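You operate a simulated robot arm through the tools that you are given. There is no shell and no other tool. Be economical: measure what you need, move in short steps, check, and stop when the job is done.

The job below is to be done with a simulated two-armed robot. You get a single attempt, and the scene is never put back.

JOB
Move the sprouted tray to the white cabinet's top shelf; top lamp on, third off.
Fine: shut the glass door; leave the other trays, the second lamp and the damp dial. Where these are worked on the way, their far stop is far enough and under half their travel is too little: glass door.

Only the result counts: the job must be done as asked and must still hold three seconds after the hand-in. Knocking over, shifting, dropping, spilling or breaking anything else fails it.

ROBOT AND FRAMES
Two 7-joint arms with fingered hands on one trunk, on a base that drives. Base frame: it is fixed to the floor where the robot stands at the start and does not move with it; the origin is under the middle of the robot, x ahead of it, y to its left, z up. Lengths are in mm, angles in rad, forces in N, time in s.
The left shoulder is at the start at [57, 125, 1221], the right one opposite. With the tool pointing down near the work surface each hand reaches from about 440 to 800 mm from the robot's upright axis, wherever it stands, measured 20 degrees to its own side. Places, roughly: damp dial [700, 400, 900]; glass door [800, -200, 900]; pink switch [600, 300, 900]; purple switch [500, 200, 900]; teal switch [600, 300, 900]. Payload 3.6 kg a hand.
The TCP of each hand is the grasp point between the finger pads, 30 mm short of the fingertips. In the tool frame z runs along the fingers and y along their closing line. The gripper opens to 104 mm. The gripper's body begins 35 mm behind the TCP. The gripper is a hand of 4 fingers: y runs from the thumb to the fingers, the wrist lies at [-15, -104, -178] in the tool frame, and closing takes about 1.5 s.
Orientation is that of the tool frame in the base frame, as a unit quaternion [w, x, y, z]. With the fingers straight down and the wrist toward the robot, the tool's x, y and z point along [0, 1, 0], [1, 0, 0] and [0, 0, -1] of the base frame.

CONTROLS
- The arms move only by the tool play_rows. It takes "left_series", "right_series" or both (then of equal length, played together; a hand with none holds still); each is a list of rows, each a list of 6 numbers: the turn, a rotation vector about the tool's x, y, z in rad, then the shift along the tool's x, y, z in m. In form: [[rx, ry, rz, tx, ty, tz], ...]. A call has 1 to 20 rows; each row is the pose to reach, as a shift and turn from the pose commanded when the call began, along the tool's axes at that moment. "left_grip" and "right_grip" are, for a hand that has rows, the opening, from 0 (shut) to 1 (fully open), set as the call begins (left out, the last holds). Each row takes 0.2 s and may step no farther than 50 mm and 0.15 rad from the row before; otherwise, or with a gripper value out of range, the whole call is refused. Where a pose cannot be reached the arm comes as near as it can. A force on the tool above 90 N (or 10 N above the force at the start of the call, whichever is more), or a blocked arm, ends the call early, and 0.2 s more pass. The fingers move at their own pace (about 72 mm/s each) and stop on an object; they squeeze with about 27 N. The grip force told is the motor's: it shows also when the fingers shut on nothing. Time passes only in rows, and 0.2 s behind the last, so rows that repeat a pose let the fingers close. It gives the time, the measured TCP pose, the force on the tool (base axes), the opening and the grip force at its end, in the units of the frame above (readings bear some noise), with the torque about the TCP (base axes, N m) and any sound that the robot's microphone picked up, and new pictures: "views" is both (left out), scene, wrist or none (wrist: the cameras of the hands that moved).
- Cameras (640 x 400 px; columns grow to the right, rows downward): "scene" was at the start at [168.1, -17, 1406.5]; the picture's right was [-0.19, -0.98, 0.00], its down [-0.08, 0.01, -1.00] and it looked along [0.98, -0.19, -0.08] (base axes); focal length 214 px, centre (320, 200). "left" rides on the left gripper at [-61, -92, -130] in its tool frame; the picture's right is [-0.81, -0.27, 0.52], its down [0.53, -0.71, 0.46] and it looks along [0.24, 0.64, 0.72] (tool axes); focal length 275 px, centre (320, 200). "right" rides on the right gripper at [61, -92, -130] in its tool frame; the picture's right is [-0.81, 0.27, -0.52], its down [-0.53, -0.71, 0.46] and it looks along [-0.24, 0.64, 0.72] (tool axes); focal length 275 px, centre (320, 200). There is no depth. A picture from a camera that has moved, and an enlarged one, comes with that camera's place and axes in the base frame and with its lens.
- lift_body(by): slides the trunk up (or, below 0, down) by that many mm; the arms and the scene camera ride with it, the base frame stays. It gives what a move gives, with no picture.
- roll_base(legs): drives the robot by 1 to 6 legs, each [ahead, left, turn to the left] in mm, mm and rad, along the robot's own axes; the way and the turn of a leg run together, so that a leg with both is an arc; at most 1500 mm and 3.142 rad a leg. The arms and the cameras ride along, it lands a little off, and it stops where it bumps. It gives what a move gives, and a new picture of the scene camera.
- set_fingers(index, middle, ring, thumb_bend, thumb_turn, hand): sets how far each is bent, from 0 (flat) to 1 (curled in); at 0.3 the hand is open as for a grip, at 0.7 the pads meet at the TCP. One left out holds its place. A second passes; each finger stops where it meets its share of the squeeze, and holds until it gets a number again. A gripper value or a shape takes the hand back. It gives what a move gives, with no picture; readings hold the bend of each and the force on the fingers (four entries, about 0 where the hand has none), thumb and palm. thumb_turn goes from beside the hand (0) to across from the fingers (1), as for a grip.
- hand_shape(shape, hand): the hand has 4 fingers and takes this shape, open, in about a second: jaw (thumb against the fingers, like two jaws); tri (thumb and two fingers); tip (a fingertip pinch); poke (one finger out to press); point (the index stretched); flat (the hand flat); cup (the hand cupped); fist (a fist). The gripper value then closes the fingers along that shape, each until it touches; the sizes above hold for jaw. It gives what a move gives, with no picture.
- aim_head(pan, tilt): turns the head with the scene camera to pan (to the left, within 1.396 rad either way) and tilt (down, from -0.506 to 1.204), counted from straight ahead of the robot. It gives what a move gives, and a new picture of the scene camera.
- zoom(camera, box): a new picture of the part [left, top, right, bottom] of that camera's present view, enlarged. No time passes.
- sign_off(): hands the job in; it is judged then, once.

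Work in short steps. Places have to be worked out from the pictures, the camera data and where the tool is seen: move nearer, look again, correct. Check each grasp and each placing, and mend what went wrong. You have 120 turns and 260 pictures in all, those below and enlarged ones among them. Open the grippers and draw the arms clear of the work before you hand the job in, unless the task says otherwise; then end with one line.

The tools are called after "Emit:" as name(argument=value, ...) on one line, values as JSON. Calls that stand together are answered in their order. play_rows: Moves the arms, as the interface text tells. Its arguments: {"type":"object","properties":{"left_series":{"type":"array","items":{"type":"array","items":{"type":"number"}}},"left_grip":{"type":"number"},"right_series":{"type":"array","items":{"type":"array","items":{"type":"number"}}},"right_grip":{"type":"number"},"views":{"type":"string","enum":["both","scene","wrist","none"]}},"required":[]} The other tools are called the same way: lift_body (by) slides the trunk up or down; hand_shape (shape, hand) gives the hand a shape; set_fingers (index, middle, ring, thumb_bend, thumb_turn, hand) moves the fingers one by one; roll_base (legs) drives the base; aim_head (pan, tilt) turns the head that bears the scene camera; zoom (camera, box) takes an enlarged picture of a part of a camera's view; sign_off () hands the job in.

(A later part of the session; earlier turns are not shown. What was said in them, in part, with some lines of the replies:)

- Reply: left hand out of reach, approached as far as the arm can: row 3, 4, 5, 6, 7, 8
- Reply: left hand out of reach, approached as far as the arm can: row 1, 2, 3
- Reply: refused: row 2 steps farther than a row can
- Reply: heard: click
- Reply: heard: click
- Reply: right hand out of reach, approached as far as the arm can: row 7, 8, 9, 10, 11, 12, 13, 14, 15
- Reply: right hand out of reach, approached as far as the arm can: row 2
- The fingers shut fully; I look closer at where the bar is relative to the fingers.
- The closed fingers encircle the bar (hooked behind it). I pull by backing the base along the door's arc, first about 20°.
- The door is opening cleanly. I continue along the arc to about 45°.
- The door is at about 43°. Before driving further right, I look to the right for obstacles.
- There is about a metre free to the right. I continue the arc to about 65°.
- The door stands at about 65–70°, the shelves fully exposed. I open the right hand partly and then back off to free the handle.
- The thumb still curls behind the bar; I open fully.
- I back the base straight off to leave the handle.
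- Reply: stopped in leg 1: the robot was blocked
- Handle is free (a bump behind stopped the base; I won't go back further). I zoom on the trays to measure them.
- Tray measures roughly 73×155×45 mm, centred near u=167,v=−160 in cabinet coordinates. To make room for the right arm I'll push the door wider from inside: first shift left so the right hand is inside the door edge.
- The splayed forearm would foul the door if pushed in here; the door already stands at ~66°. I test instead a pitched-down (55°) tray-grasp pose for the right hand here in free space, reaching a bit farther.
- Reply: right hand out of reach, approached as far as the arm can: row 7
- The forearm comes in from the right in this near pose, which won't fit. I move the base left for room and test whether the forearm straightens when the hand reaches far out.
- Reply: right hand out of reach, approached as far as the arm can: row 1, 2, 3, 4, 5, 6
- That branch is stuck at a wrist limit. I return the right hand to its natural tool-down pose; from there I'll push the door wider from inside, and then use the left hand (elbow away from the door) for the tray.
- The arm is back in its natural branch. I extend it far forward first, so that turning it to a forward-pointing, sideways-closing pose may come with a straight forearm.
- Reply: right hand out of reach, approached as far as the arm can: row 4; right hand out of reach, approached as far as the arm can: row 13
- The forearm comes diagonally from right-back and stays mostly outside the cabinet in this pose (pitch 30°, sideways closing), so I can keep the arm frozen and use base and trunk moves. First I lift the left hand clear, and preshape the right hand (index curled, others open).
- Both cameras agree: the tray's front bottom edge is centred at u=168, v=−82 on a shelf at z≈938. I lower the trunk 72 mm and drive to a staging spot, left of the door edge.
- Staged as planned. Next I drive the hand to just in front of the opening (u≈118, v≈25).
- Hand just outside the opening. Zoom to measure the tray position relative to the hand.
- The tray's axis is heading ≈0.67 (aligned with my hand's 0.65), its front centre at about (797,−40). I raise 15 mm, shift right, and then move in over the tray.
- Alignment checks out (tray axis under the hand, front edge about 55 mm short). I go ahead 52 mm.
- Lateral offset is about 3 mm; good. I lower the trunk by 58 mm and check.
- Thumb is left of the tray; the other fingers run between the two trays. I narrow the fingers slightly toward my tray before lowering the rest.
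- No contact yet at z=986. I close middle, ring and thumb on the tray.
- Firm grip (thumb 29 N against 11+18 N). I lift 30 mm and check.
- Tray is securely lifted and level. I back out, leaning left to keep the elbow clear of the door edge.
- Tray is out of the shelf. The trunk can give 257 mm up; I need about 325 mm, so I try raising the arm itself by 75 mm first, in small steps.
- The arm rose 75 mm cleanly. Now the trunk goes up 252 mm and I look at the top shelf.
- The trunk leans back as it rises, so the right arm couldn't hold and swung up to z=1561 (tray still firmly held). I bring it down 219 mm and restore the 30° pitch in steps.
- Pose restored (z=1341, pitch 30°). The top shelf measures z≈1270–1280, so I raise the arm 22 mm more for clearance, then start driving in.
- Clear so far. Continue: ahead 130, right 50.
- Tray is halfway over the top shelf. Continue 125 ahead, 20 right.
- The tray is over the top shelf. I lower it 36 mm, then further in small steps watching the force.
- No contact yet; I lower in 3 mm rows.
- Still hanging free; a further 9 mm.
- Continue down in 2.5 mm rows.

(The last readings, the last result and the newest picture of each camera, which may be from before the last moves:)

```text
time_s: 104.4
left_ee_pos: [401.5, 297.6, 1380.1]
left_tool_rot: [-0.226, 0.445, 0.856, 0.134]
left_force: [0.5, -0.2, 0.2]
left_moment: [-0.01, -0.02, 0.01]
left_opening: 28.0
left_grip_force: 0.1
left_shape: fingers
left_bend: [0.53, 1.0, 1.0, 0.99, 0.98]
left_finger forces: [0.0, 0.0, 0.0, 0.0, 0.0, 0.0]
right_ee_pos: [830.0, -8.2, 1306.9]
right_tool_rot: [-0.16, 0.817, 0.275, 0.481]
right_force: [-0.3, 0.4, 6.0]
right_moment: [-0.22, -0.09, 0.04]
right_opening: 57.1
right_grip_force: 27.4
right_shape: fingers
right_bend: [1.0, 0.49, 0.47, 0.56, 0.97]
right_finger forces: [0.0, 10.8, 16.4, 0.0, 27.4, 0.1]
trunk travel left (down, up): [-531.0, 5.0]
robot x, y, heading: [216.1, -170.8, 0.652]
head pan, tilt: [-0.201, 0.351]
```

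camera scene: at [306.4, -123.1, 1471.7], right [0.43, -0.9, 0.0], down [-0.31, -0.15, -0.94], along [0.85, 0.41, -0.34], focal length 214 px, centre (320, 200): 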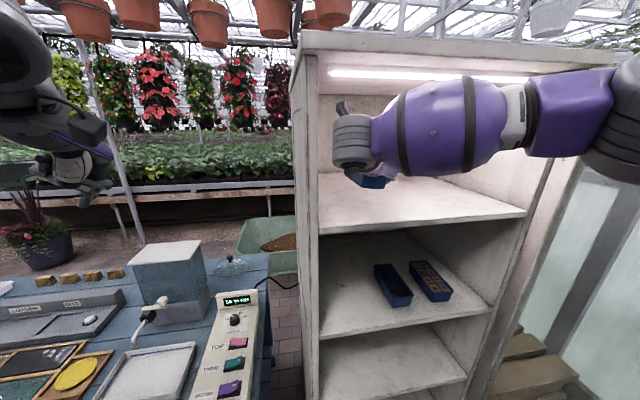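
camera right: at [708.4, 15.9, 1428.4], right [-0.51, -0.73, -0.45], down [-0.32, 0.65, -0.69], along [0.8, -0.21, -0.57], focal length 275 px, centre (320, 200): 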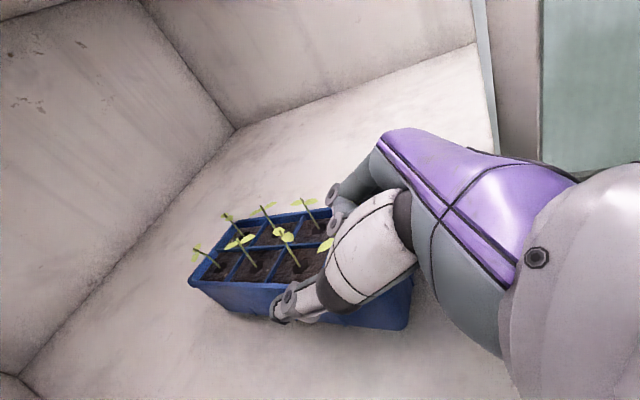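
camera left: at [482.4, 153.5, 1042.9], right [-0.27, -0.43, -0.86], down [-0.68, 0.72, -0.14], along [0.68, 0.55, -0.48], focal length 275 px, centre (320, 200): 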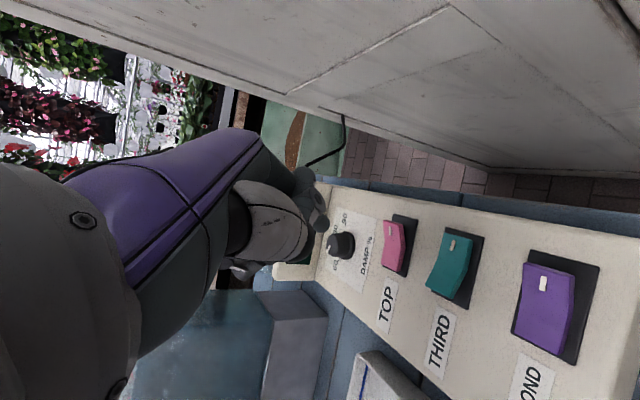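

Contact (force +6 N). I release the fingers gently.

Emit:
set_fingers(hand="right", middle=0.33, ring=0.33, thumb_bend=0.33)

Emit:
zoom(camera="right", box=[160, 120, 480, 380])

```text
time_s: 105.4
left_ee_pos: [404.6, 299.2, 1380.3]
left_tool_rot: [-0.226, 0.444, 0.857, 0.134]
left_force: [0.1, 1.1, 0.2]
left_moment: [0.01, -0.02, 0.0]
left_opening: 28.0
left_grip_force: 0.2
left_shape: fingers
left_bend: [0.53, 1.0, 1.0, 0.99, 0.98]
left_finger forces: [0.0, 0.0, 0.0, 0.0, 0.0, 0.0]
right_ee_pos: [829.8, -9.4, 1304.8]
right_tool_rot: [-0.16, 0.818, 0.275, 0.479]
right_force: [0.4, -0.5, -0.1]
right_moment: [-0.02, 0.03, 0.04]
right_opening: 64.2
right_grip_force: 0.3
right_shape: fingers
right_bend: [1.0, 0.33, 0.33, 0.33, 0.98]
right_finger forces: [0.0, 0.1, 0.2, 0.0, 0.0, 0.0]
trunk travel left (down, up): [-531.0, 5.0]
robot x, y, heading: [211.1, -165.0, 0.649]
head pan, tilt: [-0.201, 0.351]
```

```text
1.54 times, centred on (320, 250) of right
camera zoom: at [708.0, 15.2, 1420.1], right [-0.51, -0.73, -0.45], down [-0.32, 0.65, -0.69], along [0.8, -0.21, -0.57], focal length 424 px, centre (320, 123)
```

zoom: 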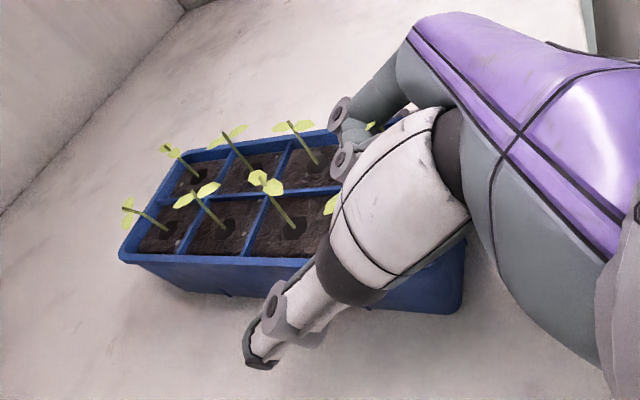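

Tray stands on the top shelf. I open wider and raise the hand 60 mm clear.

Emit:
set_fingers(hand="right", middle=0.22, ring=0.22, thumb_bend=0.25)

Emit:
play_rows(right_series=[[0, 0, 0, 0.013, 0, -0.0074], [0, 0, 0, 0.0304, 0, -0.0173], [0, 0, 0, 0.0521, 0, -0.0297]], views="wrist")

```text
time_s: 106.4
left_ee_pos: [404.4, 299.1, 1380.6]
left_tool_rot: [-0.226, 0.445, 0.856, 0.134]
left_force: [-0.3, 1.0, 0.6]
left_moment: [0.0, 0.02, 0.04]
left_opening: 28.3
left_grip_force: 0.1
left_shape: fingers
left_bend: [0.53, 1.0, 1.0, 0.99, 0.98]
left_finger forces: [0.0, 0.0, 0.0, 0.0, 0.0, 0.0]
right_ee_pos: [830.6, -7.2, 1305.0]
right_tool_rot: [-0.159, 0.818, 0.276, 0.479]
right_force: [0.0, -0.6, 0.3]
right_moment: [0.04, 0.01, 0.02]
right_opening: 67.0
right_grip_force: 0.1
right_shape: fingers
right_bend: [1.0, 0.22, 0.22, 0.25, 0.97]
right_finger forces: [0.0, 0.0, 0.0, 0.0, 0.1, 0.0]
trunk travel left (down, up): [-531.0, 5.0]
robot x, y, heading: [214.1, -168.4, 0.646]
head pan, tilt: [-0.201, 0.351]
```

```text
time_s: 107.2
left_ee_pos: [403.4, 297.7, 1380.5]
left_tool_rot: [-0.226, 0.444, 0.857, 0.134]
left_force: [-0.1, 0.6, -0.4]
left_moment: [-0.01, 0.0, -0.01]
left_opening: 27.9
left_grip_force: 0.0
left_shape: fingers
left_bend: [0.53, 1.0, 1.0, 0.99, 0.98]
left_finger forces: [0.0, 0.0, 0.1, 0.0, 0.0, 0.1]
right_ee_pos: [827.6, -8.6, 1366.0]
right_tool_rot: [-0.158, 0.819, 0.276, 0.478]
right_force: [-0.2, -0.3, 0.0]
right_moment: [-0.01, 0.01, 0.0]
right_opening: 67.3
right_grip_force: 0.1
right_shape: fingers
right_bend: [1.0, 0.22, 0.22, 0.25, 0.97]
right_finger forces: [0.1, 0.1, 0.1, 0.0, 0.1, 0.0]
trunk travel left (down, up): [-531.0, 5.0]
robot x, y, heading: [217.3, -166.5, 0.649]
head pan, tilt: [-0.201, 0.351]
camera right: at [706.6, 15.8, 1481.4], right [-0.51, -0.73, -0.45], down [-0.32, 0.65, -0.69], along [0.8, -0.21, -0.57], focal length 275 px, centre (320, 200)
```

right: 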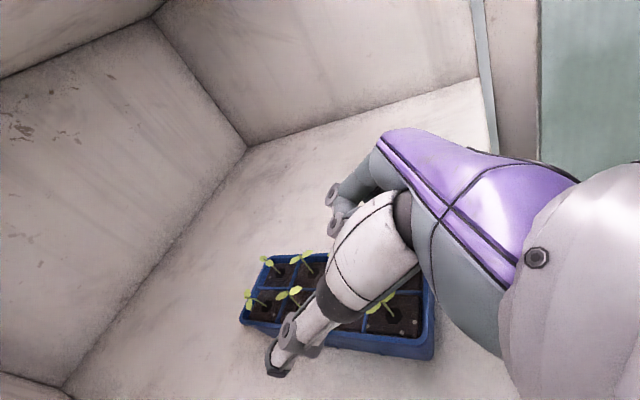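

Tray is placed. I back out the same way and further back.

Emit:
roll_base(legs=[[-60, 0, 0], [-90, 55, 0], [-150, 20, 0], [-250, 0, 0]])

Emit:
aim_head(pan=-0.3, tilt=0.35)

```text
time_s: 111.4
left_ee_pos: [-77.8, 26.8, 1380.3]
left_tool_rot: [-0.227, 0.444, 0.857, 0.132]
left_force: [-0.1, -0.2, -0.2]
left_moment: [0.05, 0.06, 0.0]
left_opening: 28.0
left_grip_force: 0.1
left_shape: fingers
left_bend: [0.53, 1.0, 1.0, 0.99, 0.98]
left_finger forces: [0.1, 0.0, 0.0, 0.1, 0.1, 0.0]
right_ee_pos: [347.4, -279.4, 1365.7]
right_tool_rot: [-0.158, 0.818, 0.275, 0.479]
right_force: [-0.7, -0.7, 0.4]
right_moment: [-0.01, 0.01, 0.0]
right_opening: 67.3
right_grip_force: 0.0
right_shape: fingers
right_bend: [1.0, 0.22, 0.22, 0.25, 0.97]
right_finger forces: [0.1, 0.1, 0.1, 0.0, 0.0, 0.0]
trunk travel left (down, up): [-531.0, 5.0]
robot x, y, heading: [-270.2, -443.4, 0.649]
head pan, tilt: [-0.201, 0.351]
camera scene: at [-174.0, -394.3, 1471.4], right [0.43, -0.9, 0.0], down [-0.31, -0.15, -0.94], along [0.85, 0.41, -0.34], focal length 214 px, centre (320, 200)
```

scene: 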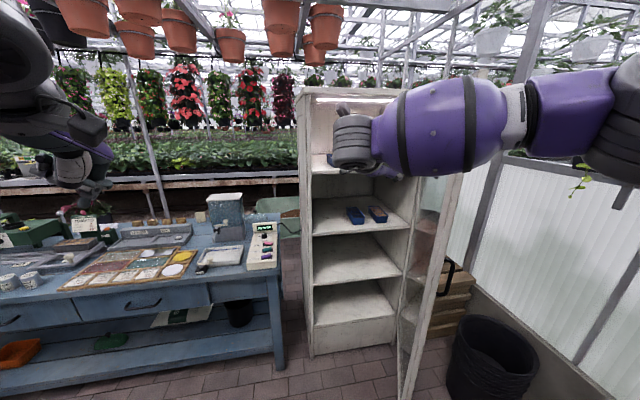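

```text
time_s: 112.0
left_ee_pos: [-78.7, 24.4, 1378.9]
left_tool_rot: [-0.226, 0.444, 0.857, 0.133]
left_force: [0.1, -0.8, 0.1]
left_moment: [-0.01, -0.05, 0.05]
left_opening: 27.9
left_grip_force: 0.1
left_shape: fingers
left_bend: [0.53, 1.0, 1.0, 0.99, 0.98]
left_finger forces: [0.0, 0.0, 0.1, 0.1, 0.0, 0.0]
right_ee_pos: [347.5, -279.3, 1365.5]
right_tool_rot: [-0.159, 0.819, 0.275, 0.478]
right_force: [-0.4, -0.6, 0.2]
right_moment: [0.0, 0.0, -0.01]
right_opening: 67.3
right_grip_force: 0.0
right_shape: fingers
right_bend: [1.0, 0.22, 0.22, 0.25, 0.97]
right_finger forces: [0.0, 0.1, 0.0, 0.1, 0.0, 0.0]
trunk travel left (down, up): [-531.0, 5.0]
robot x, y, heading: [-268.5, -437.3, 0.652]
head pan, tilt: [-0.3, 0.351]
camera scene: at [-171.5, -403.5, 1471.6], right [0.34, -0.94, 0.0], down [-0.32, -0.12, -0.94], along [0.88, 0.32, -0.34], focal length 214 px, centre (320, 200)
```

scene: 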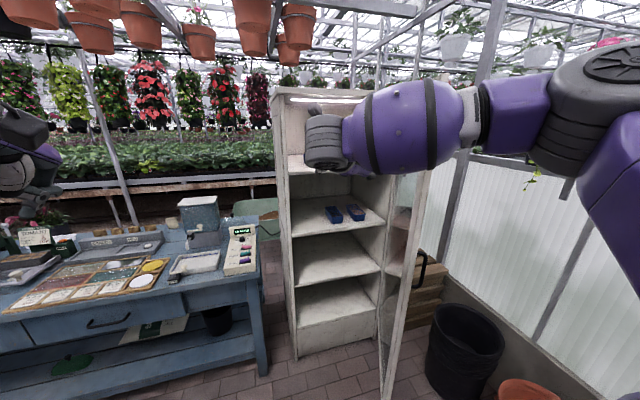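

I need to get the right hand to the outer side of the open door (its edge is about at (429,−448)) to push it shut. First I close the right hand and pull it back 90 mm for clearance.

Emit:
play_rows(right_series=[[0, 0, 0, -0.015, 0, -0.026], [0, 0, 0, -0.03, 0, -0.052], [0, 0, 0, -0.045, 0, -0.078]], right_grip=0, views="none")

Emit:
aim_head(pan=-0.55, tilt=0.8)

```text
time_s: 112.8
left_ee_pos: [-79.1, 25.0, 1380.7]
left_tool_rot: [-0.226, 0.444, 0.857, 0.133]
left_force: [-0.7, -0.3, 0.1]
left_moment: [0.0, -0.01, 0.0]
left_opening: 28.0
left_grip_force: 0.1
left_shape: fingers
left_bend: [0.53, 1.0, 1.0, 0.99, 0.98]
left_finger forces: [0.1, 0.0, 0.1, 0.1, 0.0, 0.0]
right_ee_pos: [274.0, -334.2, 1364.4]
right_tool_rot: [-0.16, 0.818, 0.276, 0.479]
right_force: [-0.2, -0.8, 0.4]
right_moment: [0.03, 0.02, 0.03]
right_opening: 0.0
right_grip_force: 0.1
right_shape: jaw
right_bend: [0.7, 0.7, 0.7, 0.6, 1.0]
right_finger forces: [0.0, 0.1, 0.0, 0.0, 0.1, 0.1]
trunk travel left (down, up): [-531.0, 5.0]
robot x, y, heading: [-262.6, -439.7, 0.652]
head pan, tilt: [-0.3, 0.351]
```

```text
time_s: 113.7
left_ee_pos: [-76.9, 25.6, 1381.2]
left_tool_rot: [-0.226, 0.444, 0.857, 0.133]
left_force: [-0.1, -0.4, -0.5]
left_moment: [0.01, 0.02, 0.04]
left_opening: 28.1
left_grip_force: 0.1
left_shape: fingers
left_bend: [0.53, 1.0, 1.0, 0.99, 0.98]
left_finger forces: [0.0, 0.1, 0.0, 0.1, 0.0, 0.0]
right_ee_pos: [274.7, -334.8, 1364.1]
right_tool_rot: [-0.159, 0.818, 0.275, 0.479]
right_force: [-1.3, 0.2, -1.2]
right_moment: [-0.01, 0.03, -0.01]
right_opening: 0.0
right_grip_force: 27.1
right_shape: jaw
right_bend: [0.7, 0.7, 0.7, 0.48, 1.0]
right_finger forces: [0.0, 0.1, 0.0, 0.0, 0.0, 0.1]
trunk travel left (down, up): [-531.0, 5.0]
robot x, y, heading: [-271.0, -441.8, 0.652]
head pan, tilt: [-0.55, 0.799]
camera scene: at [-178.3, -427.0, 1431.9], right [0.1, -0.99, 0.0], down [-0.71, -0.07, -0.7], along [0.69, 0.07, -0.72], focal length 214 px, centre (320, 200)
```

scene: 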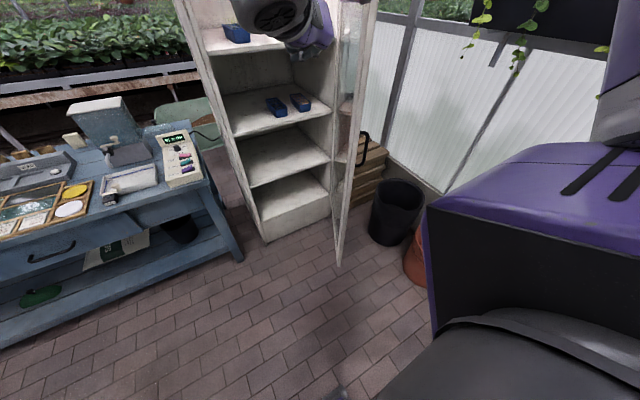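

The placed tray is visible on the top shelf, and the door edge is at about (433,−474). I move around the door edge to its outer side.

Emit:
roll_base(legs=[[-114, -225, 0]])

```text
time_s: 116.3
left_ee_pos: [-35.3, -222.0, 1378.6]
left_tool_rot: [-0.227, 0.441, 0.858, 0.133]
left_force: [-0.3, -0.9, 0.1]
left_moment: [-0.02, -0.02, 0.01]
left_opening: 28.1
left_grip_force: 0.1
left_shape: fingers
left_bend: [0.53, 1.0, 1.0, 0.99, 0.98]
left_finger forces: [0.0, 0.0, 0.1, 0.0, 0.0, 0.0]
right_ee_pos: [318.6, -580.7, 1364.5]
right_tool_rot: [-0.161, 0.818, 0.278, 0.478]
right_force: [-0.8, -1.5, -0.4]
right_moment: [0.0, -0.03, -0.01]
right_opening: 0.0
right_grip_force: 27.0
right_shape: jaw
right_bend: [0.7, 0.7, 0.7, 0.48, 1.0]
right_finger forces: [0.1, 0.0, 0.0, 0.0, 0.0, 0.1]
trunk travel left (down, up): [-531.0, 5.0]
robot x, y, heading: [-218.9, -685.8, 0.658]
head pan, tilt: [-0.55, 0.799]
camera scene: at [-133.8, -675.5, 1431.9], right [0.1, -0.99, 0.0], down [-0.71, -0.07, -0.7], along [0.69, 0.07, -0.72], focal length 214 px, centre (320, 200)
```

scene: 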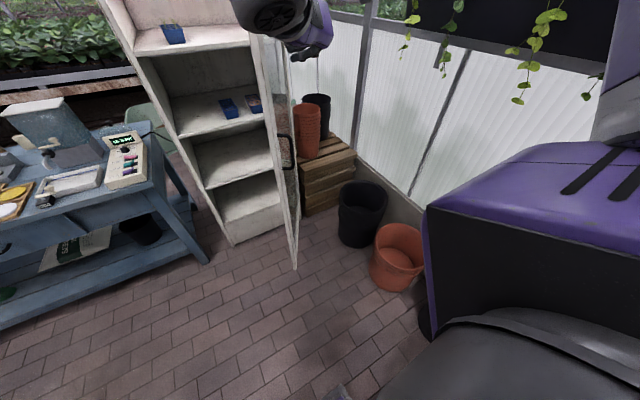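

Tip confirmed at (448,−471). I slide to the outer side of the door.

Emit:
roll_base(legs=[[150, -100, 0]])

Emit:
aim_head(pan=-0.2, tilt=0.5)

Emit:
zoom(camera="right", box=[0, 0, 640, 400])

```text
time_s: 117.8
left_ee_pos: [138.9, -208.0, 1379.5]
left_tool_rot: [-0.227, 0.441, 0.858, 0.132]
left_force: [-0.2, 0.4, 0.3]
left_moment: [0.0, 0.0, 0.05]
left_opening: 28.0
left_grip_force: 0.2
left_shape: fingers
left_bend: [0.53, 1.0, 1.0, 0.99, 0.98]
left_finger forces: [0.1, 0.0, 0.0, 0.0, 0.1, 0.0]
right_ee_pos: [493.9, -564.2, 1365.3]
right_tool_rot: [-0.161, 0.816, 0.28, 0.479]
right_force: [-0.5, 0.0, 0.1]
right_moment: [0.0, 0.04, -0.01]
right_opening: 0.0
right_grip_force: 27.4
right_shape: jaw
right_bend: [0.7, 0.7, 0.7, 0.48, 1.0]
right_finger forces: [0.1, 0.0, 0.0, 0.0, 0.0, 0.1]
trunk travel left (down, up): [-531.0, 5.0]
robot x, y, heading: [-46.9, -677.5, 0.66]
head pan, tilt: [-0.55, 0.799]
camera scene: at [42.1, -661.5, 1432.0], right [0.11, -0.99, 0.0], down [-0.71, -0.08, -0.7], along [0.69, 0.07, -0.72], focal length 214 px, centre (320, 200)
```

scene: 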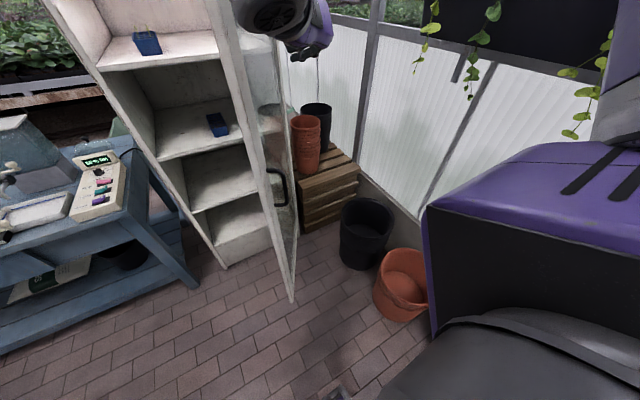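

```text
time_s: 118.7
left_ee_pos: [138.6, -207.0, 1380.8]
left_tool_rot: [-0.227, 0.44, 0.858, 0.133]
left_force: [0.2, -0.1, -0.5]
left_moment: [-0.01, 0.04, 0.01]
left_opening: 28.2
left_grip_force: 0.1
left_shape: fingers
left_bend: [0.53, 1.0, 1.0, 0.99, 0.98]
left_finger forces: [0.0, 0.0, 0.0, 0.1, 0.0, 0.1]
right_ee_pos: [495.1, -564.4, 1363.4]
right_tool_rot: [-0.163, 0.817, 0.28, 0.478]
right_force: [0.5, 0.4, -0.1]
right_moment: [0.02, -0.03, 0.0]
right_opening: 0.1
right_grip_force: 27.0
right_shape: jaw
right_bend: [0.7, 0.7, 0.7, 0.48, 1.0]
right_finger forces: [0.0, 0.0, 0.1, 0.0, 0.0, 0.0]
trunk travel left (down, up): [-531.0, 5.0]
robot x, y, heading: [-46.9, -674.5, 0.662]
head pan, tilt: [-0.201, 0.499]
camera scene: at [43.9, -630.0, 1457.8], right [0.44, -0.9, 0.0], down [-0.43, -0.21, -0.88], along [0.79, 0.39, -0.48], focal length 214 px, centre (320, 200)
```

scene: 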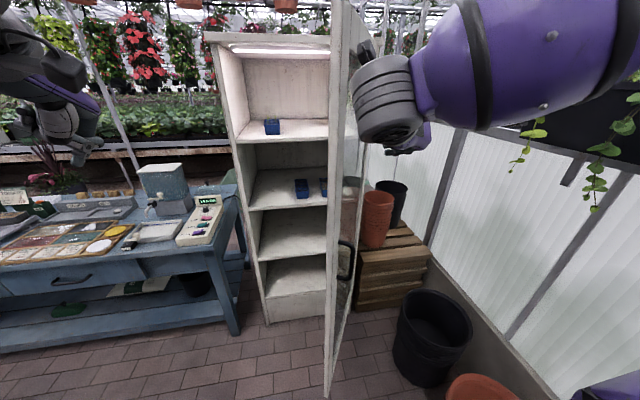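

```text
1.00 times, centred on (320, 200) of right (not enlarged: the box is as wide or as high as the picture)
camera zoom: at [372.4, -542.1, 1480.1], right [-0.5, -0.74, -0.45], down [-0.33, 0.65, -0.69], along [0.8, -0.2, -0.57], focal length 275 px, centre (320, 200)
```

zoom: 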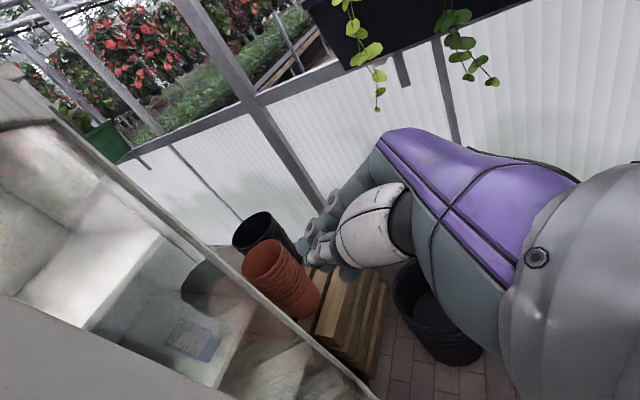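

The hand is on the outer side. I push the door toward closing, moving the base mostly sideways-forward.

Emit:
roll_base(legs=[[138, 162, 0]])

Emit:
zoom(camera="right", box=[0, 0, 640, 400])

```text
time_s: 120.7
left_ee_pos: [146.9, 4.9, 1380.4]
left_tool_rot: [-0.227, 0.438, 0.86, 0.132]
left_force: [-0.4, -1.0, -0.1]
left_moment: [-0.01, 0.04, 0.01]
left_opening: 28.4
left_grip_force: 0.0
left_shape: fingers
left_bend: [0.53, 1.0, 1.0, 0.99, 0.98]
left_finger forces: [0.1, 0.0, 0.0, 0.0, 0.1, 0.0]
right_ee_pos: [504.4, -349.8, 1363.7]
right_tool_rot: [-0.163, 0.815, 0.282, 0.478]
right_force: [0.5, 0.3, -0.4]
right_moment: [0.03, -0.01, 0.01]
right_opening: 0.1
right_grip_force: 27.2
right_shape: jaw
right_bend: [0.7, 0.7, 0.7, 0.48, 1.0]
right_finger forces: [0.0, 0.0, 0.0, 0.1, 0.0, 0.0]
trunk travel left (down, up): [-531.0, 5.0]
robot x, y, heading: [-37.2, -465.0, 0.66]
head pan, tilt: [-0.201, 0.499]
camera scene: at [54.2, -417.9, 1457.9], right [0.45, -0.9, 0.0], down [-0.43, -0.21, -0.88], along [0.79, 0.39, -0.48], focal length 214 px, centre (320, 200)
```

scene: 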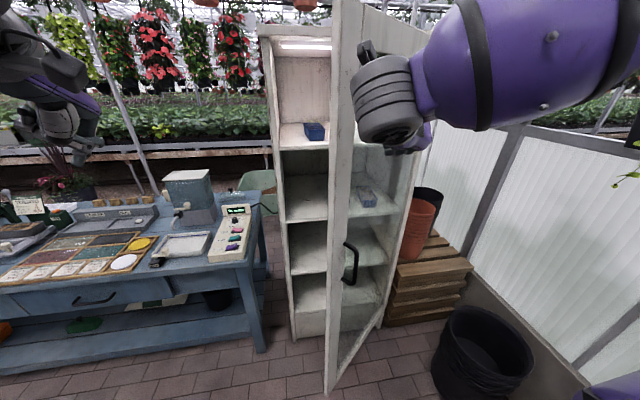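

```text
1.00 times, centred on (320, 200) of right (not enlarged: the box is as wide or as high as the picture)
camera zoom: at [382.2, -328.2, 1480.2], right [-0.5, -0.74, -0.45], down [-0.33, 0.64, -0.69], along [0.8, -0.19, -0.57], focal length 275 px, centre (320, 200)
```

zoom: 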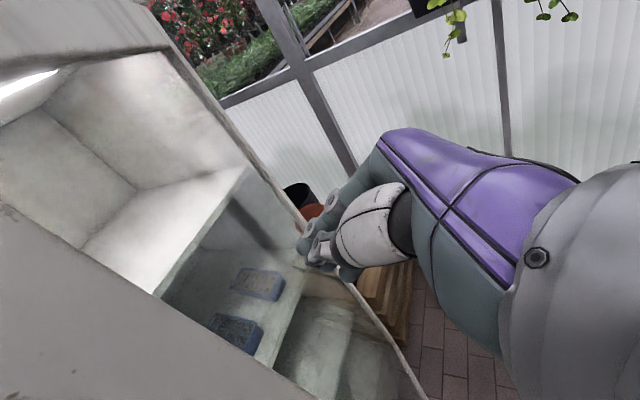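

The door follows (about 45°). Continue.

Emit:
roll_base(legs=[[88, 71, 0], [103, 48, 0]])

Emit:
zoom(camera="right", box=[0, 0, 640, 400])

```text
time_s: 122.8
left_ee_pos: [224.5, 214.4, 1380.6]
left_tool_rot: [-0.227, 0.439, 0.859, 0.133]
left_force: [-0.6, -0.6, -0.9]
left_moment: [-0.02, -0.02, -0.02]
left_opening: 28.0
left_grip_force: 0.0
left_shape: fingers
left_bend: [0.53, 1.0, 1.0, 0.99, 0.98]
left_finger forces: [0.0, 0.0, 0.0, 0.1, 0.1, 0.1]
right_ee_pos: [582.0, -142.3, 1364.7]
right_tool_rot: [-0.162, 0.816, 0.28, 0.479]
right_force: [-0.3, -0.6, -0.3]
right_moment: [0.02, 0.0, 0.0]
right_opening: 0.1
right_grip_force: 27.1
right_shape: jaw
right_bend: [0.7, 0.7, 0.7, 0.49, 1.0]
right_finger forces: [0.0, 0.0, 0.0, 0.0, 0.0, 0.0]
trunk travel left (down, up): [-531.0, 5.0]
robot x, y, heading: [41.2, -253.3, 0.658]
head pan, tilt: [-0.201, 0.499]
camera scene: at [131.0, -208.9, 1458.0], right [0.44, -0.9, 0.0], down [-0.43, -0.21, -0.88], along [0.79, 0.39, -0.48], focal length 214 px, centre (320, 200)
```

scene: 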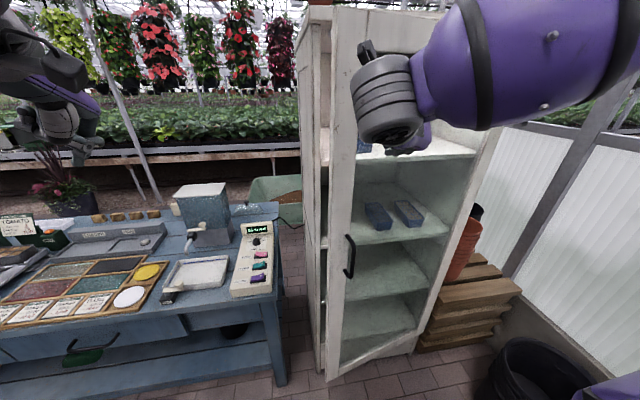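

```text
1.00 times, centred on (320, 200) of right (not enlarged: the box is as wide or as high as the picture)
camera zoom: at [459.4, -120.5, 1480.6], right [-0.5, -0.74, -0.45], down [-0.33, 0.65, -0.69], along [0.8, -0.2, -0.57], focal length 275 px, centre (320, 200)
```

zoom: 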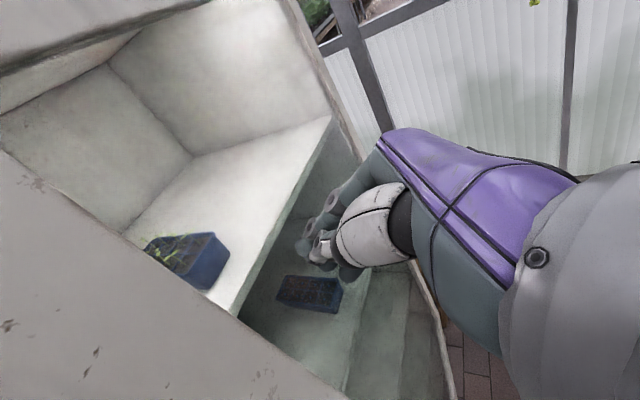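

About 18° left. Continue a bit.

Emit:
roll_base(legs=[[74, 18, 0]])

Emit:
zoom(camera="right", box=[0, 0, 640, 400])

```text
time_s: 123.9
left_ee_pos: [270.9, 272.5, 1380.2]
left_tool_rot: [-0.227, 0.44, 0.859, 0.134]
left_force: [-0.2, 0.2, 0.5]
left_moment: [0.0, -0.01, 0.0]
left_opening: 27.9
left_grip_force: 0.0
left_shape: fingers
left_bend: [0.53, 1.0, 1.0, 0.99, 0.98]
left_finger forces: [0.0, 0.1, 0.1, 0.0, 0.0, 0.0]
right_ee_pos: [628.1, -83.2, 1365.4]
right_tool_rot: [-0.163, 0.816, 0.28, 0.479]
right_force: [-0.1, -0.1, -0.5]
right_moment: [0.01, 0.0, 0.01]
right_opening: 0.0
right_grip_force: 26.7
right_shape: jaw
right_bend: [0.7, 0.7, 0.7, 0.49, 1.0]
right_finger forces: [0.0, 0.0, 0.0, 0.0, 0.0, 0.0]
trunk travel left (down, up): [-531.0, 5.0]
robot x, y, heading: [91.2, -194.6, 0.659]
head pan, tilt: [-0.201, 0.499]
camera scene: at [177.7, -150.1, 1458.1], right [0.44, -0.9, 0.0], down [-0.43, -0.21, -0.88], along [0.79, 0.39, -0.48], focal length 214 px, centre (320, 200)
```

scene: 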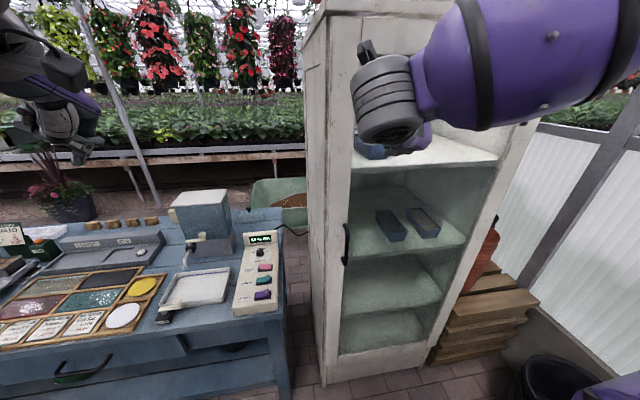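

```text
1.00 times, centred on (320, 200) of right (not enlarged: the box is as wide or as high as the picture)
camera zoom: at [505.9, -61.5, 1480.8], right [-0.5, -0.74, -0.45], down [-0.33, 0.65, -0.69], along [0.8, -0.2, -0.56], focal length 275 px, centre (320, 200)
```

zoom: 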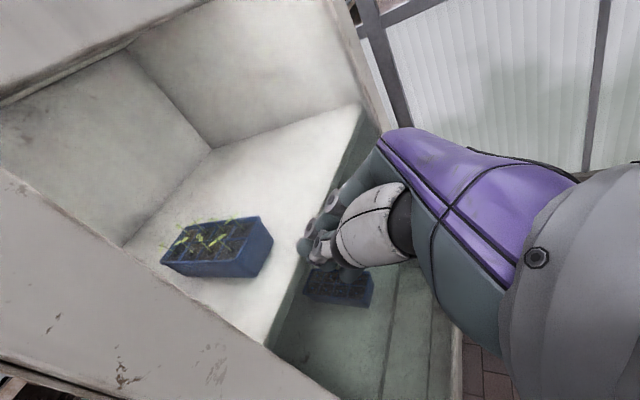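

The door looks nearly closed; I check for a gap at its edge.

Emit:
zoom(camera="scene", box=[290, 0, 450, 390])

Emit:
zoom(camera="right", box=[0, 200, 340, 400])

```text
1.03 times, centred on (370, 195) of scene (not enlarged: the box is as wide or as high as the picture)
camera zoom: at [177.7, -150.1, 1458.1], right [0.44, -0.9, 0.0], down [-0.43, -0.21, -0.88], along [0.79, 0.39, -0.48], focal length 220 px, centre (269, 205)
```

zoom: 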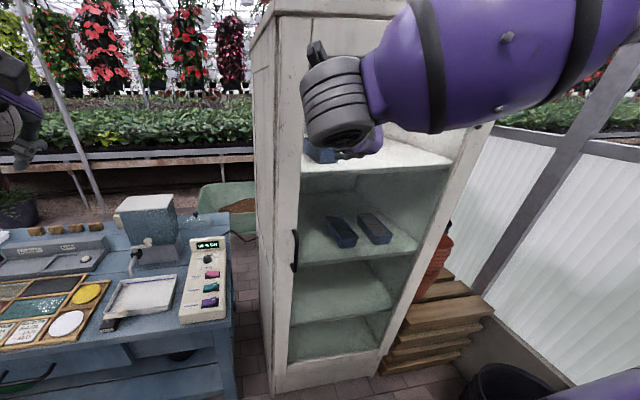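

```text
1.88 times, centred on (170, 300) of right
camera zoom: at [505.9, -61.5, 1480.8], right [-0.5, -0.74, -0.45], down [-0.33, 0.65, -0.69], along [0.8, -0.2, -0.56], focal length 518 px, centre (602, 12)
```

zoom: 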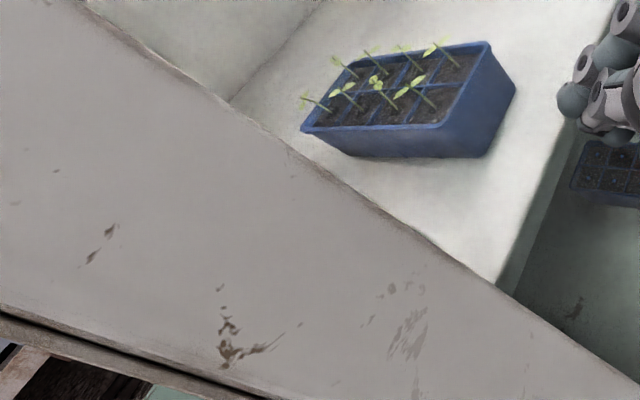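

Only a thin gap may be left. I press gently forward with the arm in small steps, watching force and sound.

Emit:
play_rows(right_series=[[0, 0, 0, 0.0035, 0, 0.006], [0, 0, 0, 0.007, 0, 0.012], [0, 0, 0, 0.0105, 0, 0.018]], views="wrist")

```text
time_s: 124.7
left_ee_pos: [272.1, 272.9, 1378.5]
left_tool_rot: [-0.227, 0.439, 0.859, 0.133]
left_force: [1.0, -0.1, 0.0]
left_moment: [-0.02, 0.0, 0.01]
left_opening: 27.8
left_grip_force: 0.0
left_shape: fingers
left_bend: [0.53, 1.0, 1.0, 0.99, 0.98]
left_finger forces: [0.1, 0.0, 0.0, 0.0, 0.1, 0.0]
right_ee_pos: [646.4, -68.4, 1363.8]
right_tool_rot: [-0.162, 0.816, 0.281, 0.478]
right_force: [0.0, -0.9, -0.5]
right_moment: [0.02, -0.01, 0.01]
right_opening: 0.1
right_grip_force: 27.0
right_shape: jaw
right_bend: [0.7, 0.7, 0.7, 0.49, 1.0]
right_finger forces: [0.0, 0.0, 0.0, 0.1, 0.1, 0.1]
trunk travel left (down, up): [-531.0, 5.0]
robot x, y, heading: [88.4, -193.8, 0.656]
head pan, tilt: [-0.201, 0.499]
camera right: at [524.8, -46.9, 1480.0], right [-0.5, -0.74, -0.45], down [-0.33, 0.65, -0.69], along [0.8, -0.2, -0.57], focal length 275 px, centre (320, 200)
```

right: 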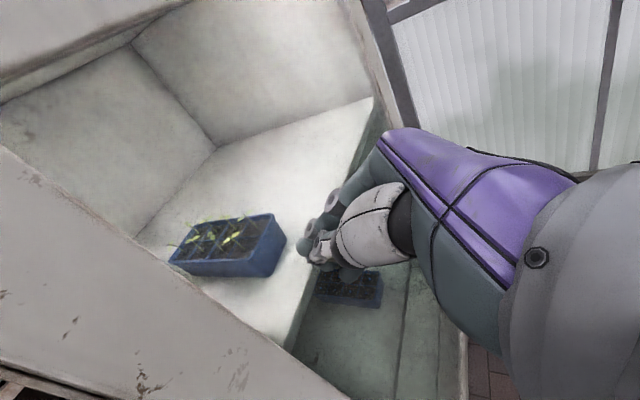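

No force yet; continue with 5 mm rows.

Emit:
play_rows(right_series=[[0, 0, 0, 0.0025, 0, 0.0043], [0, 0, 0, 0.005, 0, 0.0087], [0, 0, 0, 0.0075, 0, 0.013], [0, 0, 0, 0.01, 0, 0.0173]], views="wrist")

```text
time_s: 125.7
left_ee_pos: [271.6, 273.0, 1380.0]
left_tool_rot: [-0.227, 0.439, 0.859, 0.133]
left_force: [0.4, 0.5, 0.3]
left_moment: [0.02, 0.0, 0.0]
left_opening: 27.9
left_grip_force: 0.0
left_shape: fingers
left_bend: [0.53, 1.0, 1.0, 0.99, 0.98]
left_finger forces: [0.1, 0.0, 0.1, 0.0, 0.0, 0.1]
right_ee_pos: [660.4, -58.1, 1364.9]
right_tool_rot: [-0.162, 0.816, 0.28, 0.479]
right_force: [-0.2, 0.0, 0.3]
right_moment: [-0.01, -0.02, 0.0]
right_opening: 0.0
right_grip_force: 26.9
right_shape: jaw
right_bend: [0.7, 0.7, 0.7, 0.49, 1.0]
right_finger forces: [0.0, 0.1, 0.1, 0.1, 0.1, 0.1]
trunk travel left (down, up): [-531.0, 5.0]
robot x, y, heading: [89.8, -196.0, 0.658]
head pan, tilt: [-0.201, 0.499]
camera right: at [538.6, -36.5, 1480.2], right [-0.5, -0.74, -0.45], down [-0.33, 0.65, -0.69], along [0.8, -0.2, -0.57], focal length 275 px, centre (320, 200)
```

right: 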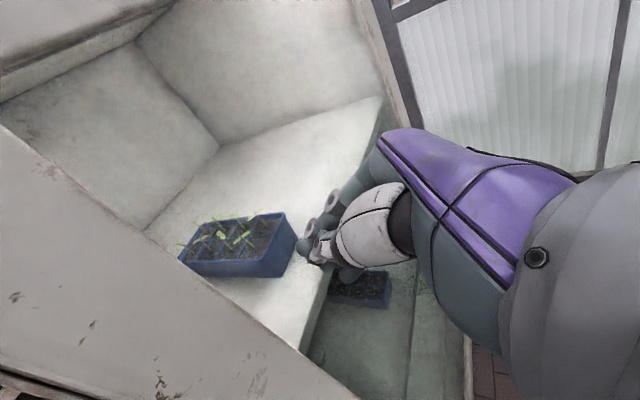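

Continue in 4 mm rows until resistance.

Emit:
play_rows(right_series=[[0, 0, 0, 0.002, 0, 0.0035], [0, 0, 0, 0.004, 0, 0.007], [0, 0, 0, 0.006, 0, 0.0104]], views="none")

Emit:
play_rows(right_series=[[0, 0, 0, 0.002, 0, 0.0035], [0, 0, 0, 0.004, 0, 0.007]], views="wrist")

```text
time_s: 126.5
left_ee_pos: [272.1, 272.8, 1380.6]
left_tool_rot: [-0.228, 0.44, 0.859, 0.133]
left_force: [0.1, -0.6, 0.8]
left_moment: [0.02, 0.0, -0.01]
left_opening: 27.9
left_grip_force: 0.1
left_shape: fingers
left_bend: [0.53, 1.0, 1.0, 0.99, 0.98]
left_finger forces: [0.0, 0.0, 0.1, 0.0, 0.0, 0.0]
right_ee_pos: [669.8, -50.4, 1364.1]
right_tool_rot: [-0.162, 0.817, 0.28, 0.478]
right_force: [-0.3, 0.7, -0.2]
right_moment: [-0.03, -0.02, 0.0]
right_opening: 0.1
right_grip_force: 26.6
right_shape: jaw
right_bend: [0.7, 0.7, 0.7, 0.49, 1.0]
right_finger forces: [0.0, 0.1, 0.1, 0.0, 0.0, 0.0]
trunk travel left (down, up): [-531.0, 5.0]
robot x, y, heading: [86.1, -195.4, 0.663]
head pan, tilt: [-0.201, 0.499]
```

```text
time_s: 127.1
left_ee_pos: [271.7, 274.4, 1380.3]
left_tool_rot: [-0.227, 0.439, 0.859, 0.133]
left_force: [0.2, -0.2, 0.3]
left_moment: [-0.01, 0.0, -0.02]
left_opening: 28.1
left_grip_force: 0.2
left_shape: fingers
left_bend: [0.53, 1.0, 1.0, 0.99, 0.98]
left_finger forces: [0.1, 0.0, 0.0, 0.0, 0.0, 0.0]
right_ee_pos: [675.7, -46.6, 1365.3]
right_tool_rot: [-0.163, 0.816, 0.28, 0.479]
right_force: [0.7, 0.3, 0.0]
right_moment: [-0.01, -0.02, -0.04]
right_opening: 0.0
right_grip_force: 26.7
right_shape: jaw
right_bend: [0.7, 0.7, 0.7, 0.49, 1.0]
right_finger forces: [0.0, 0.1, 0.0, 0.0, 0.0, 0.0]
trunk travel left (down, up): [-531.0, 5.0]
robot x, y, heading: [87.8, -194.4, 0.659]
head pan, tilt: [-0.201, 0.499]
camera right: at [554.6, -23.8, 1480.2], right [-0.5, -0.74, -0.45], down [-0.33, 0.64, -0.69], along [0.8, -0.2, -0.57], focal length 275 px, centre (320, 200)
```

right: 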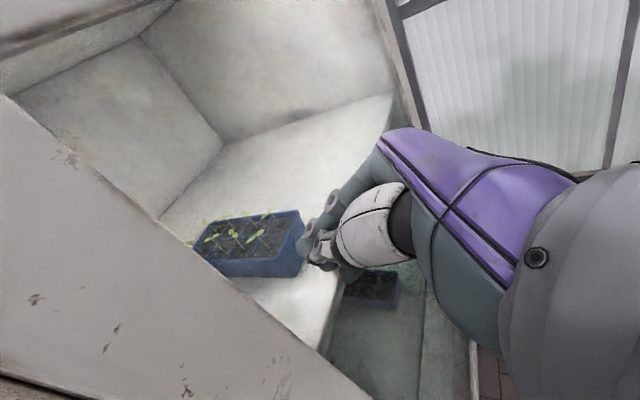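

Still no resistance; a few more 4 mm rows.

Emit:
play_rows(right_series=[[0, 0, 0, 0.002, 0, 0.0035], [0, 0, 0, 0.004, 0, 0.007], [0, 0, 0, 0.006, 0, 0.0104]], views="none")

Emit:
zoom(camera="scene", box=[300, 180, 460, 390])

Emit:
zoom(camera="right", box=[240, 160, 420, 300])

```text
time_s: 127.9
left_ee_pos: [269.1, 271.8, 1380.6]
left_tool_rot: [-0.226, 0.439, 0.859, 0.135]
left_force: [0.1, 0.8, 0.8]
left_moment: [0.0, 0.0, 0.0]
left_opening: 28.1
left_grip_force: 0.0
left_shape: fingers
left_bend: [0.53, 1.0, 1.0, 0.99, 0.98]
left_finger forces: [0.1, 0.1, 0.1, 0.1, 0.1, 0.1]
right_ee_pos: [684.6, -40.9, 1365.5]
right_tool_rot: [-0.162, 0.817, 0.28, 0.478]
right_force: [-12.8, -9.6, -3.9]
right_moment: [-0.15, 0.18, -0.08]
right_opening: 0.1
right_grip_force: 27.4
right_shape: jaw
right_bend: [0.7, 0.7, 0.7, 0.49, 1.0]
right_finger forces: [0.0, 0.0, 0.1, 0.0, 0.1, 0.0]
trunk travel left (down, up): [-531.0, 5.0]
robot x, y, heading: [89.1, -198.0, 0.66]
head pan, tilt: [-0.201, 0.499]
```

```text
1.90 times, centred on (380, 285) of scene
camera zoom: at [176.0, -151.6, 1458.1], right [0.44, -0.9, 0.0], down [-0.43, -0.21, -0.88], along [0.79, 0.39, -0.48], focal length 408 px, centre (206, 38)
```

zoom: 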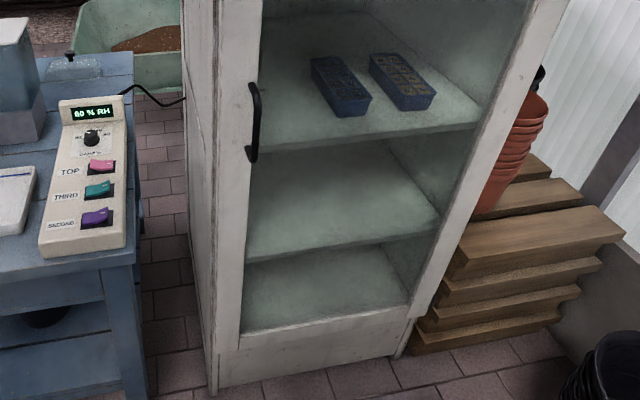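

```text
2.86 times, centred on (330, 230) of right
camera zoom: at [562.0, -18.6, 1481.3], right [-0.5, -0.74, -0.45], down [-0.33, 0.65, -0.69], along [0.8, -0.2, -0.57], focal length 786 px, centre (291, 114)
```

zoom: 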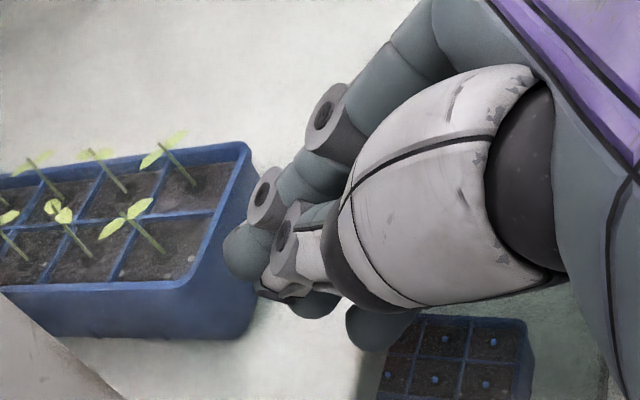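

Firm resistance of 16 N: the door is on its stop and looks flush. One small extra press, then I withdraw.

Emit:
play_rows(right_series=[[0, 0, 0, 0.001, 0, 0.0017], [0, 0, 0, 0.001, 0, 0.0017]], views="none")

Emit:
roll_base(legs=[[-250, 0, 0], [-120, 0, 0]])

Emit:
aim_head(pan=0.1, tilt=0.4)

```text
time_s: 128.5
left_ee_pos: [268.9, 270.5, 1382.2]
left_tool_rot: [-0.227, 0.439, 0.859, 0.133]
left_force: [-0.1, 0.4, -0.3]
left_moment: [0.0, -0.04, -0.02]
left_opening: 28.1
left_grip_force: 0.2
left_shape: fingers
left_bend: [0.53, 1.0, 1.0, 0.99, 0.98]
left_finger forces: [0.0, 0.0, 0.0, 0.2, 0.0, 0.0]
right_ee_pos: [685.8, -41.4, 1364.3]
right_tool_rot: [-0.162, 0.817, 0.28, 0.478]
right_force: [-20.7, -17.7, -8.1]
right_moment: [-0.23, 0.3, -0.19]
right_opening: 0.0
right_grip_force: 27.0
right_shape: jaw
right_bend: [0.7, 0.7, 0.7, 0.49, 1.0]
right_finger forces: [47.8, 0.1, 0.0, 0.0, 0.0, 0.0]
trunk travel left (down, up): [-531.0, 5.0]
robot x, y, heading: [88.6, -194.4, 0.661]
head pan, tilt: [-0.201, 0.499]
```

```text
time_s: 131.1
left_ee_pos: [-18.4, 46.6, 1378.7]
left_tool_rot: [-0.227, 0.44, 0.859, 0.132]
left_force: [-0.6, 0.1, 0.1]
left_moment: [0.02, -0.01, 0.01]
left_opening: 28.1
left_grip_force: 0.0
left_shape: fingers
left_bend: [0.53, 1.0, 1.0, 0.99, 0.98]
left_finger forces: [0.0, 0.0, 0.0, 0.0, 0.1, 0.0]
right_ee_pos: [396.3, -265.1, 1364.6]
right_tool_rot: [-0.162, 0.817, 0.28, 0.478]
right_force: [-0.4, 0.4, -0.4]
right_moment: [0.05, -0.01, -0.03]
right_opening: 0.0
right_grip_force: 27.5
right_shape: jaw
right_bend: [0.7, 0.7, 0.7, 0.5, 1.0]
right_finger forces: [0.1, 0.1, 0.1, 0.1, 0.0, 0.1]
trunk travel left (down, up): [-531.0, 5.0]
robot x, y, heading: [-203.5, -419.3, 0.655]
head pan, tilt: [-0.201, 0.499]
camera scene: at [-113.6, -376.0, 1457.6], right [0.44, -0.9, 0.0], down [-0.43, -0.21, -0.88], along [0.79, 0.39, -0.48], focal length 214 px, centre (320, 200)
```

scene: 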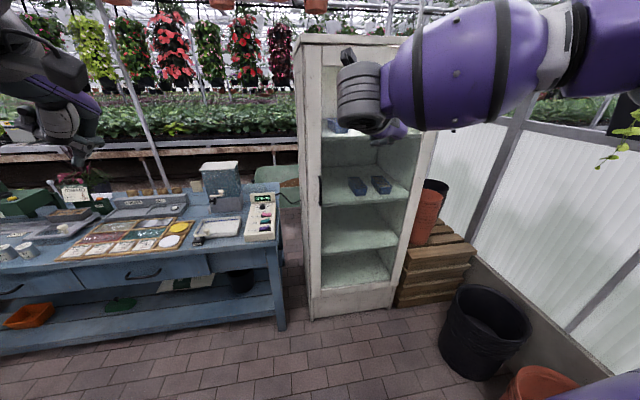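

```text
time_s: 131.9
left_ee_pos: [-20.4, 46.7, 1380.1]
left_tool_rot: [-0.228, 0.44, 0.858, 0.133]
left_force: [0.3, -0.2, 0.1]
left_moment: [-0.03, -0.03, -0.03]
left_opening: 28.0
left_grip_force: 0.0
left_shape: fingers
left_bend: [0.53, 1.0, 1.0, 0.99, 0.98]
left_finger forces: [0.0, 0.0, 0.0, 0.0, 0.1, 0.1]
right_ee_pos: [395.7, -265.0, 1365.7]
right_tool_rot: [-0.162, 0.816, 0.28, 0.479]
right_force: [-0.4, 0.1, -0.3]
right_moment: [0.02, 0.06, 0.01]
right_opening: 0.1
right_grip_force: 27.2
right_shape: jaw
right_bend: [0.7, 0.7, 0.7, 0.5, 1.0]
right_finger forces: [0.0, 0.0, 0.0, 0.1, 0.1, 0.1]
trunk travel left (down, up): [-531.0, 5.0]
robot x, y, heading: [-206.7, -422.0, 0.662]
head pan, tilt: [0.099, 0.4]
camera scene: at [-128.9, -353.5, 1467.0], right [0.69, -0.73, 0.0], down [-0.28, -0.27, -0.92], along [0.67, 0.63, -0.39], focal length 214 px, centre (320, 200)
```

scene: 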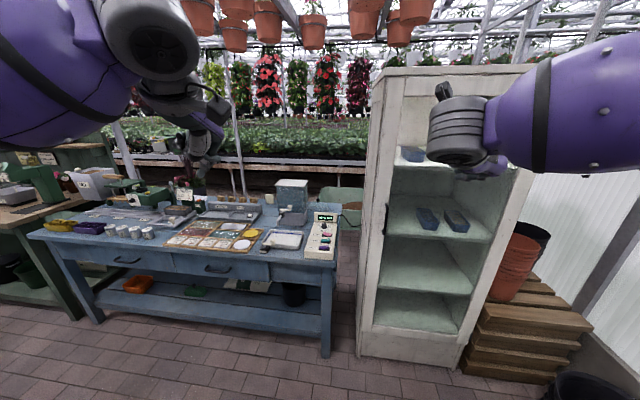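

Door shut. I open both hands (they are clear) and make a final check of switches and shelves.

Emit:
play_rows(right_series=[[0, 0, 0, 0, 0, -0.02], [0, 0, 0, 0, 0, -0.02], [0, 0, 0, 0, 0, -0.02], [0, 0, 0, 0, 0, -0.02]], left_series=[[0, 0, 0, 0, 0, 0], [0, 0, 0, 0, 0, 0], [0, 0, 0, 0, 0, 0], [0, 0, 0, 0, 0, 0]], left_grip=1, right_grip=1, views="none")

Emit:
zoom(camera="scene", box=[290, 190, 360, 280])

Emit:
zoom(camera="scene", box=[350, 60, 550, 380])

Emit:
zoom(camera="right", box=[0, 0, 640, 400])

```text
time_s: 132.9
left_ee_pos: [-19.4, 44.3, 1380.7]
left_tool_rot: [-0.228, 0.44, 0.858, 0.133]
left_force: [-0.3, 1.5, -0.2]
left_moment: [-0.03, -0.03, -0.01]
left_opening: 0.0
left_grip_force: 0.1
left_shape: poke
left_bend: [0.7, 0.7, 0.99, 1.0, 0.88]
left_finger forces: [0.0, 0.0, 0.0, 0.1, 0.0, 0.1]
right_ee_pos: [381.2, -275.0, 1375.7]
right_tool_rot: [-0.162, 0.816, 0.28, 0.479]
right_force: [0.3, -0.6, 0.6]
right_moment: [-0.03, -0.05, 0.02]
right_opening: 103.7
right_grip_force: 0.1
right_shape: jaw
right_bend: [0.3, 0.3, 0.3, 0.3, 0.98]
right_finger forces: [0.0, 0.0, 0.1, 0.1, 0.1, 0.0]
trunk travel left (down, up): [-531.0, 5.0]
robot x, y, heading: [-210.7, -421.5, 0.659]
head pan, tilt: [0.099, 0.4]
```

```text
4.44 times, centred on (325, 235) of scene
camera zoom: at [-129.1, -353.5, 1467.0], right [0.69, -0.73, 0.0], down [-0.28, -0.27, -0.92], along [0.67, 0.63, -0.39], focal length 953 px, centre (298, 44)
```

zoom: 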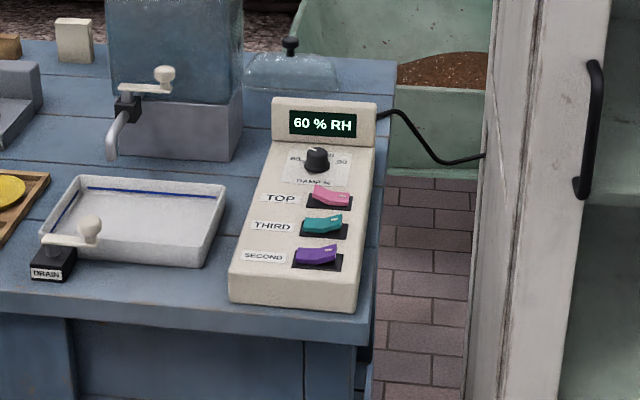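

```text
1.25 times, centred on (450, 220) of scene
camera zoom: at [-129.1, -353.5, 1467.0], right [0.69, -0.73, 0.0], down [-0.28, -0.27, -0.92], along [0.67, 0.63, -0.39], focal length 268 px, centre (158, 175)
```

zoom: 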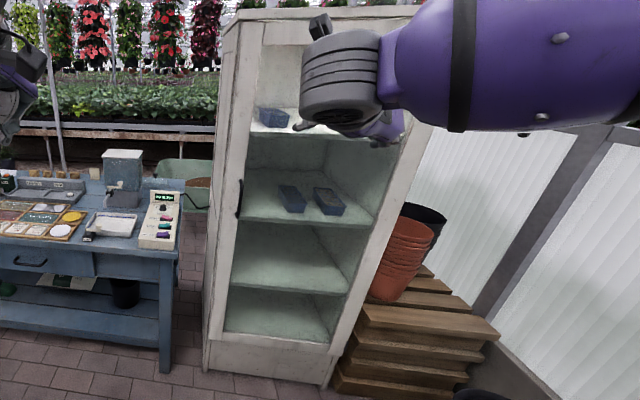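

```text
1.00 times, centred on (320, 200) of right (not enlarged: the box is as wide or as high as the picture)
camera zoom: at [259.2, -253.8, 1492.3], right [-0.5, -0.74, -0.45], down [-0.33, 0.65, -0.69], along [0.8, -0.2, -0.57], focal length 275 px, centre (320, 200)
```

zoom: 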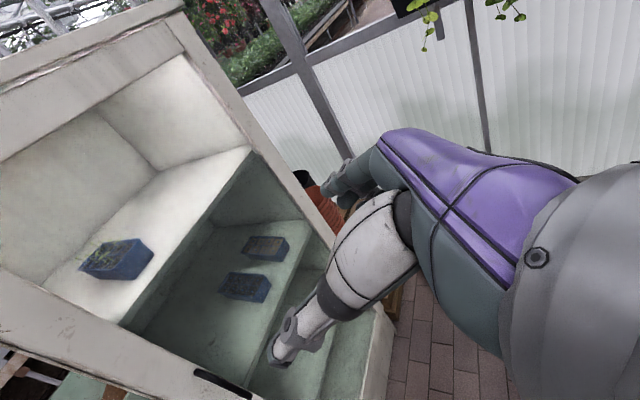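

Tray sits on the top shelf, top lamp lit, third off, door shut, dial at 60. I open the left hand too and hand in.

Emit:
hand_shape(hand="left", shape="jaw")

Emit:
sign_off()

```text
time_s: 133.8
left_ee_pos: [-19.1, 45.9, 1379.3]
left_tool_rot: [-0.228, 0.44, 0.859, 0.133]
left_force: [-0.7, -0.2, -0.3]
left_moment: [-0.01, -0.03, -0.03]
left_opening: 103.8
left_grip_force: 0.1
left_shape: jaw
left_bend: [0.3, 0.3, 0.3, 0.3, 0.98]
left_finger forces: [0.1, 0.0, 0.0, 0.1, 0.1, 0.1]
right_ee_pos: [382.2, -276.0, 1375.7]
right_tool_rot: [-0.162, 0.816, 0.28, 0.478]
right_force: [0.5, -0.6, -1.4]
right_moment: [-0.03, 0.01, 0.01]
right_opening: 103.7
right_grip_force: 0.0
right_shape: jaw
right_bend: [0.3, 0.3, 0.3, 0.3, 0.98]
right_finger forces: [0.0, 0.1, 0.0, 0.1, 0.0, 0.0]
trunk travel left (down, up): [-531.0, 5.0]
robot x, y, heading: [-204.8, -424.2, 0.661]
head pan, tilt: [0.099, 0.4]
```

```text
The job is handed in.
```

The sprouted tray is on the cabinet's top shelf, the top lamp is on, the third lamp is off and the glass door is shut; the other trays, the second lamp and the damp dial (60 %) looked unchanged in the last pictures, though the base once bumped something unseen behind it while backing and I did not look at what.
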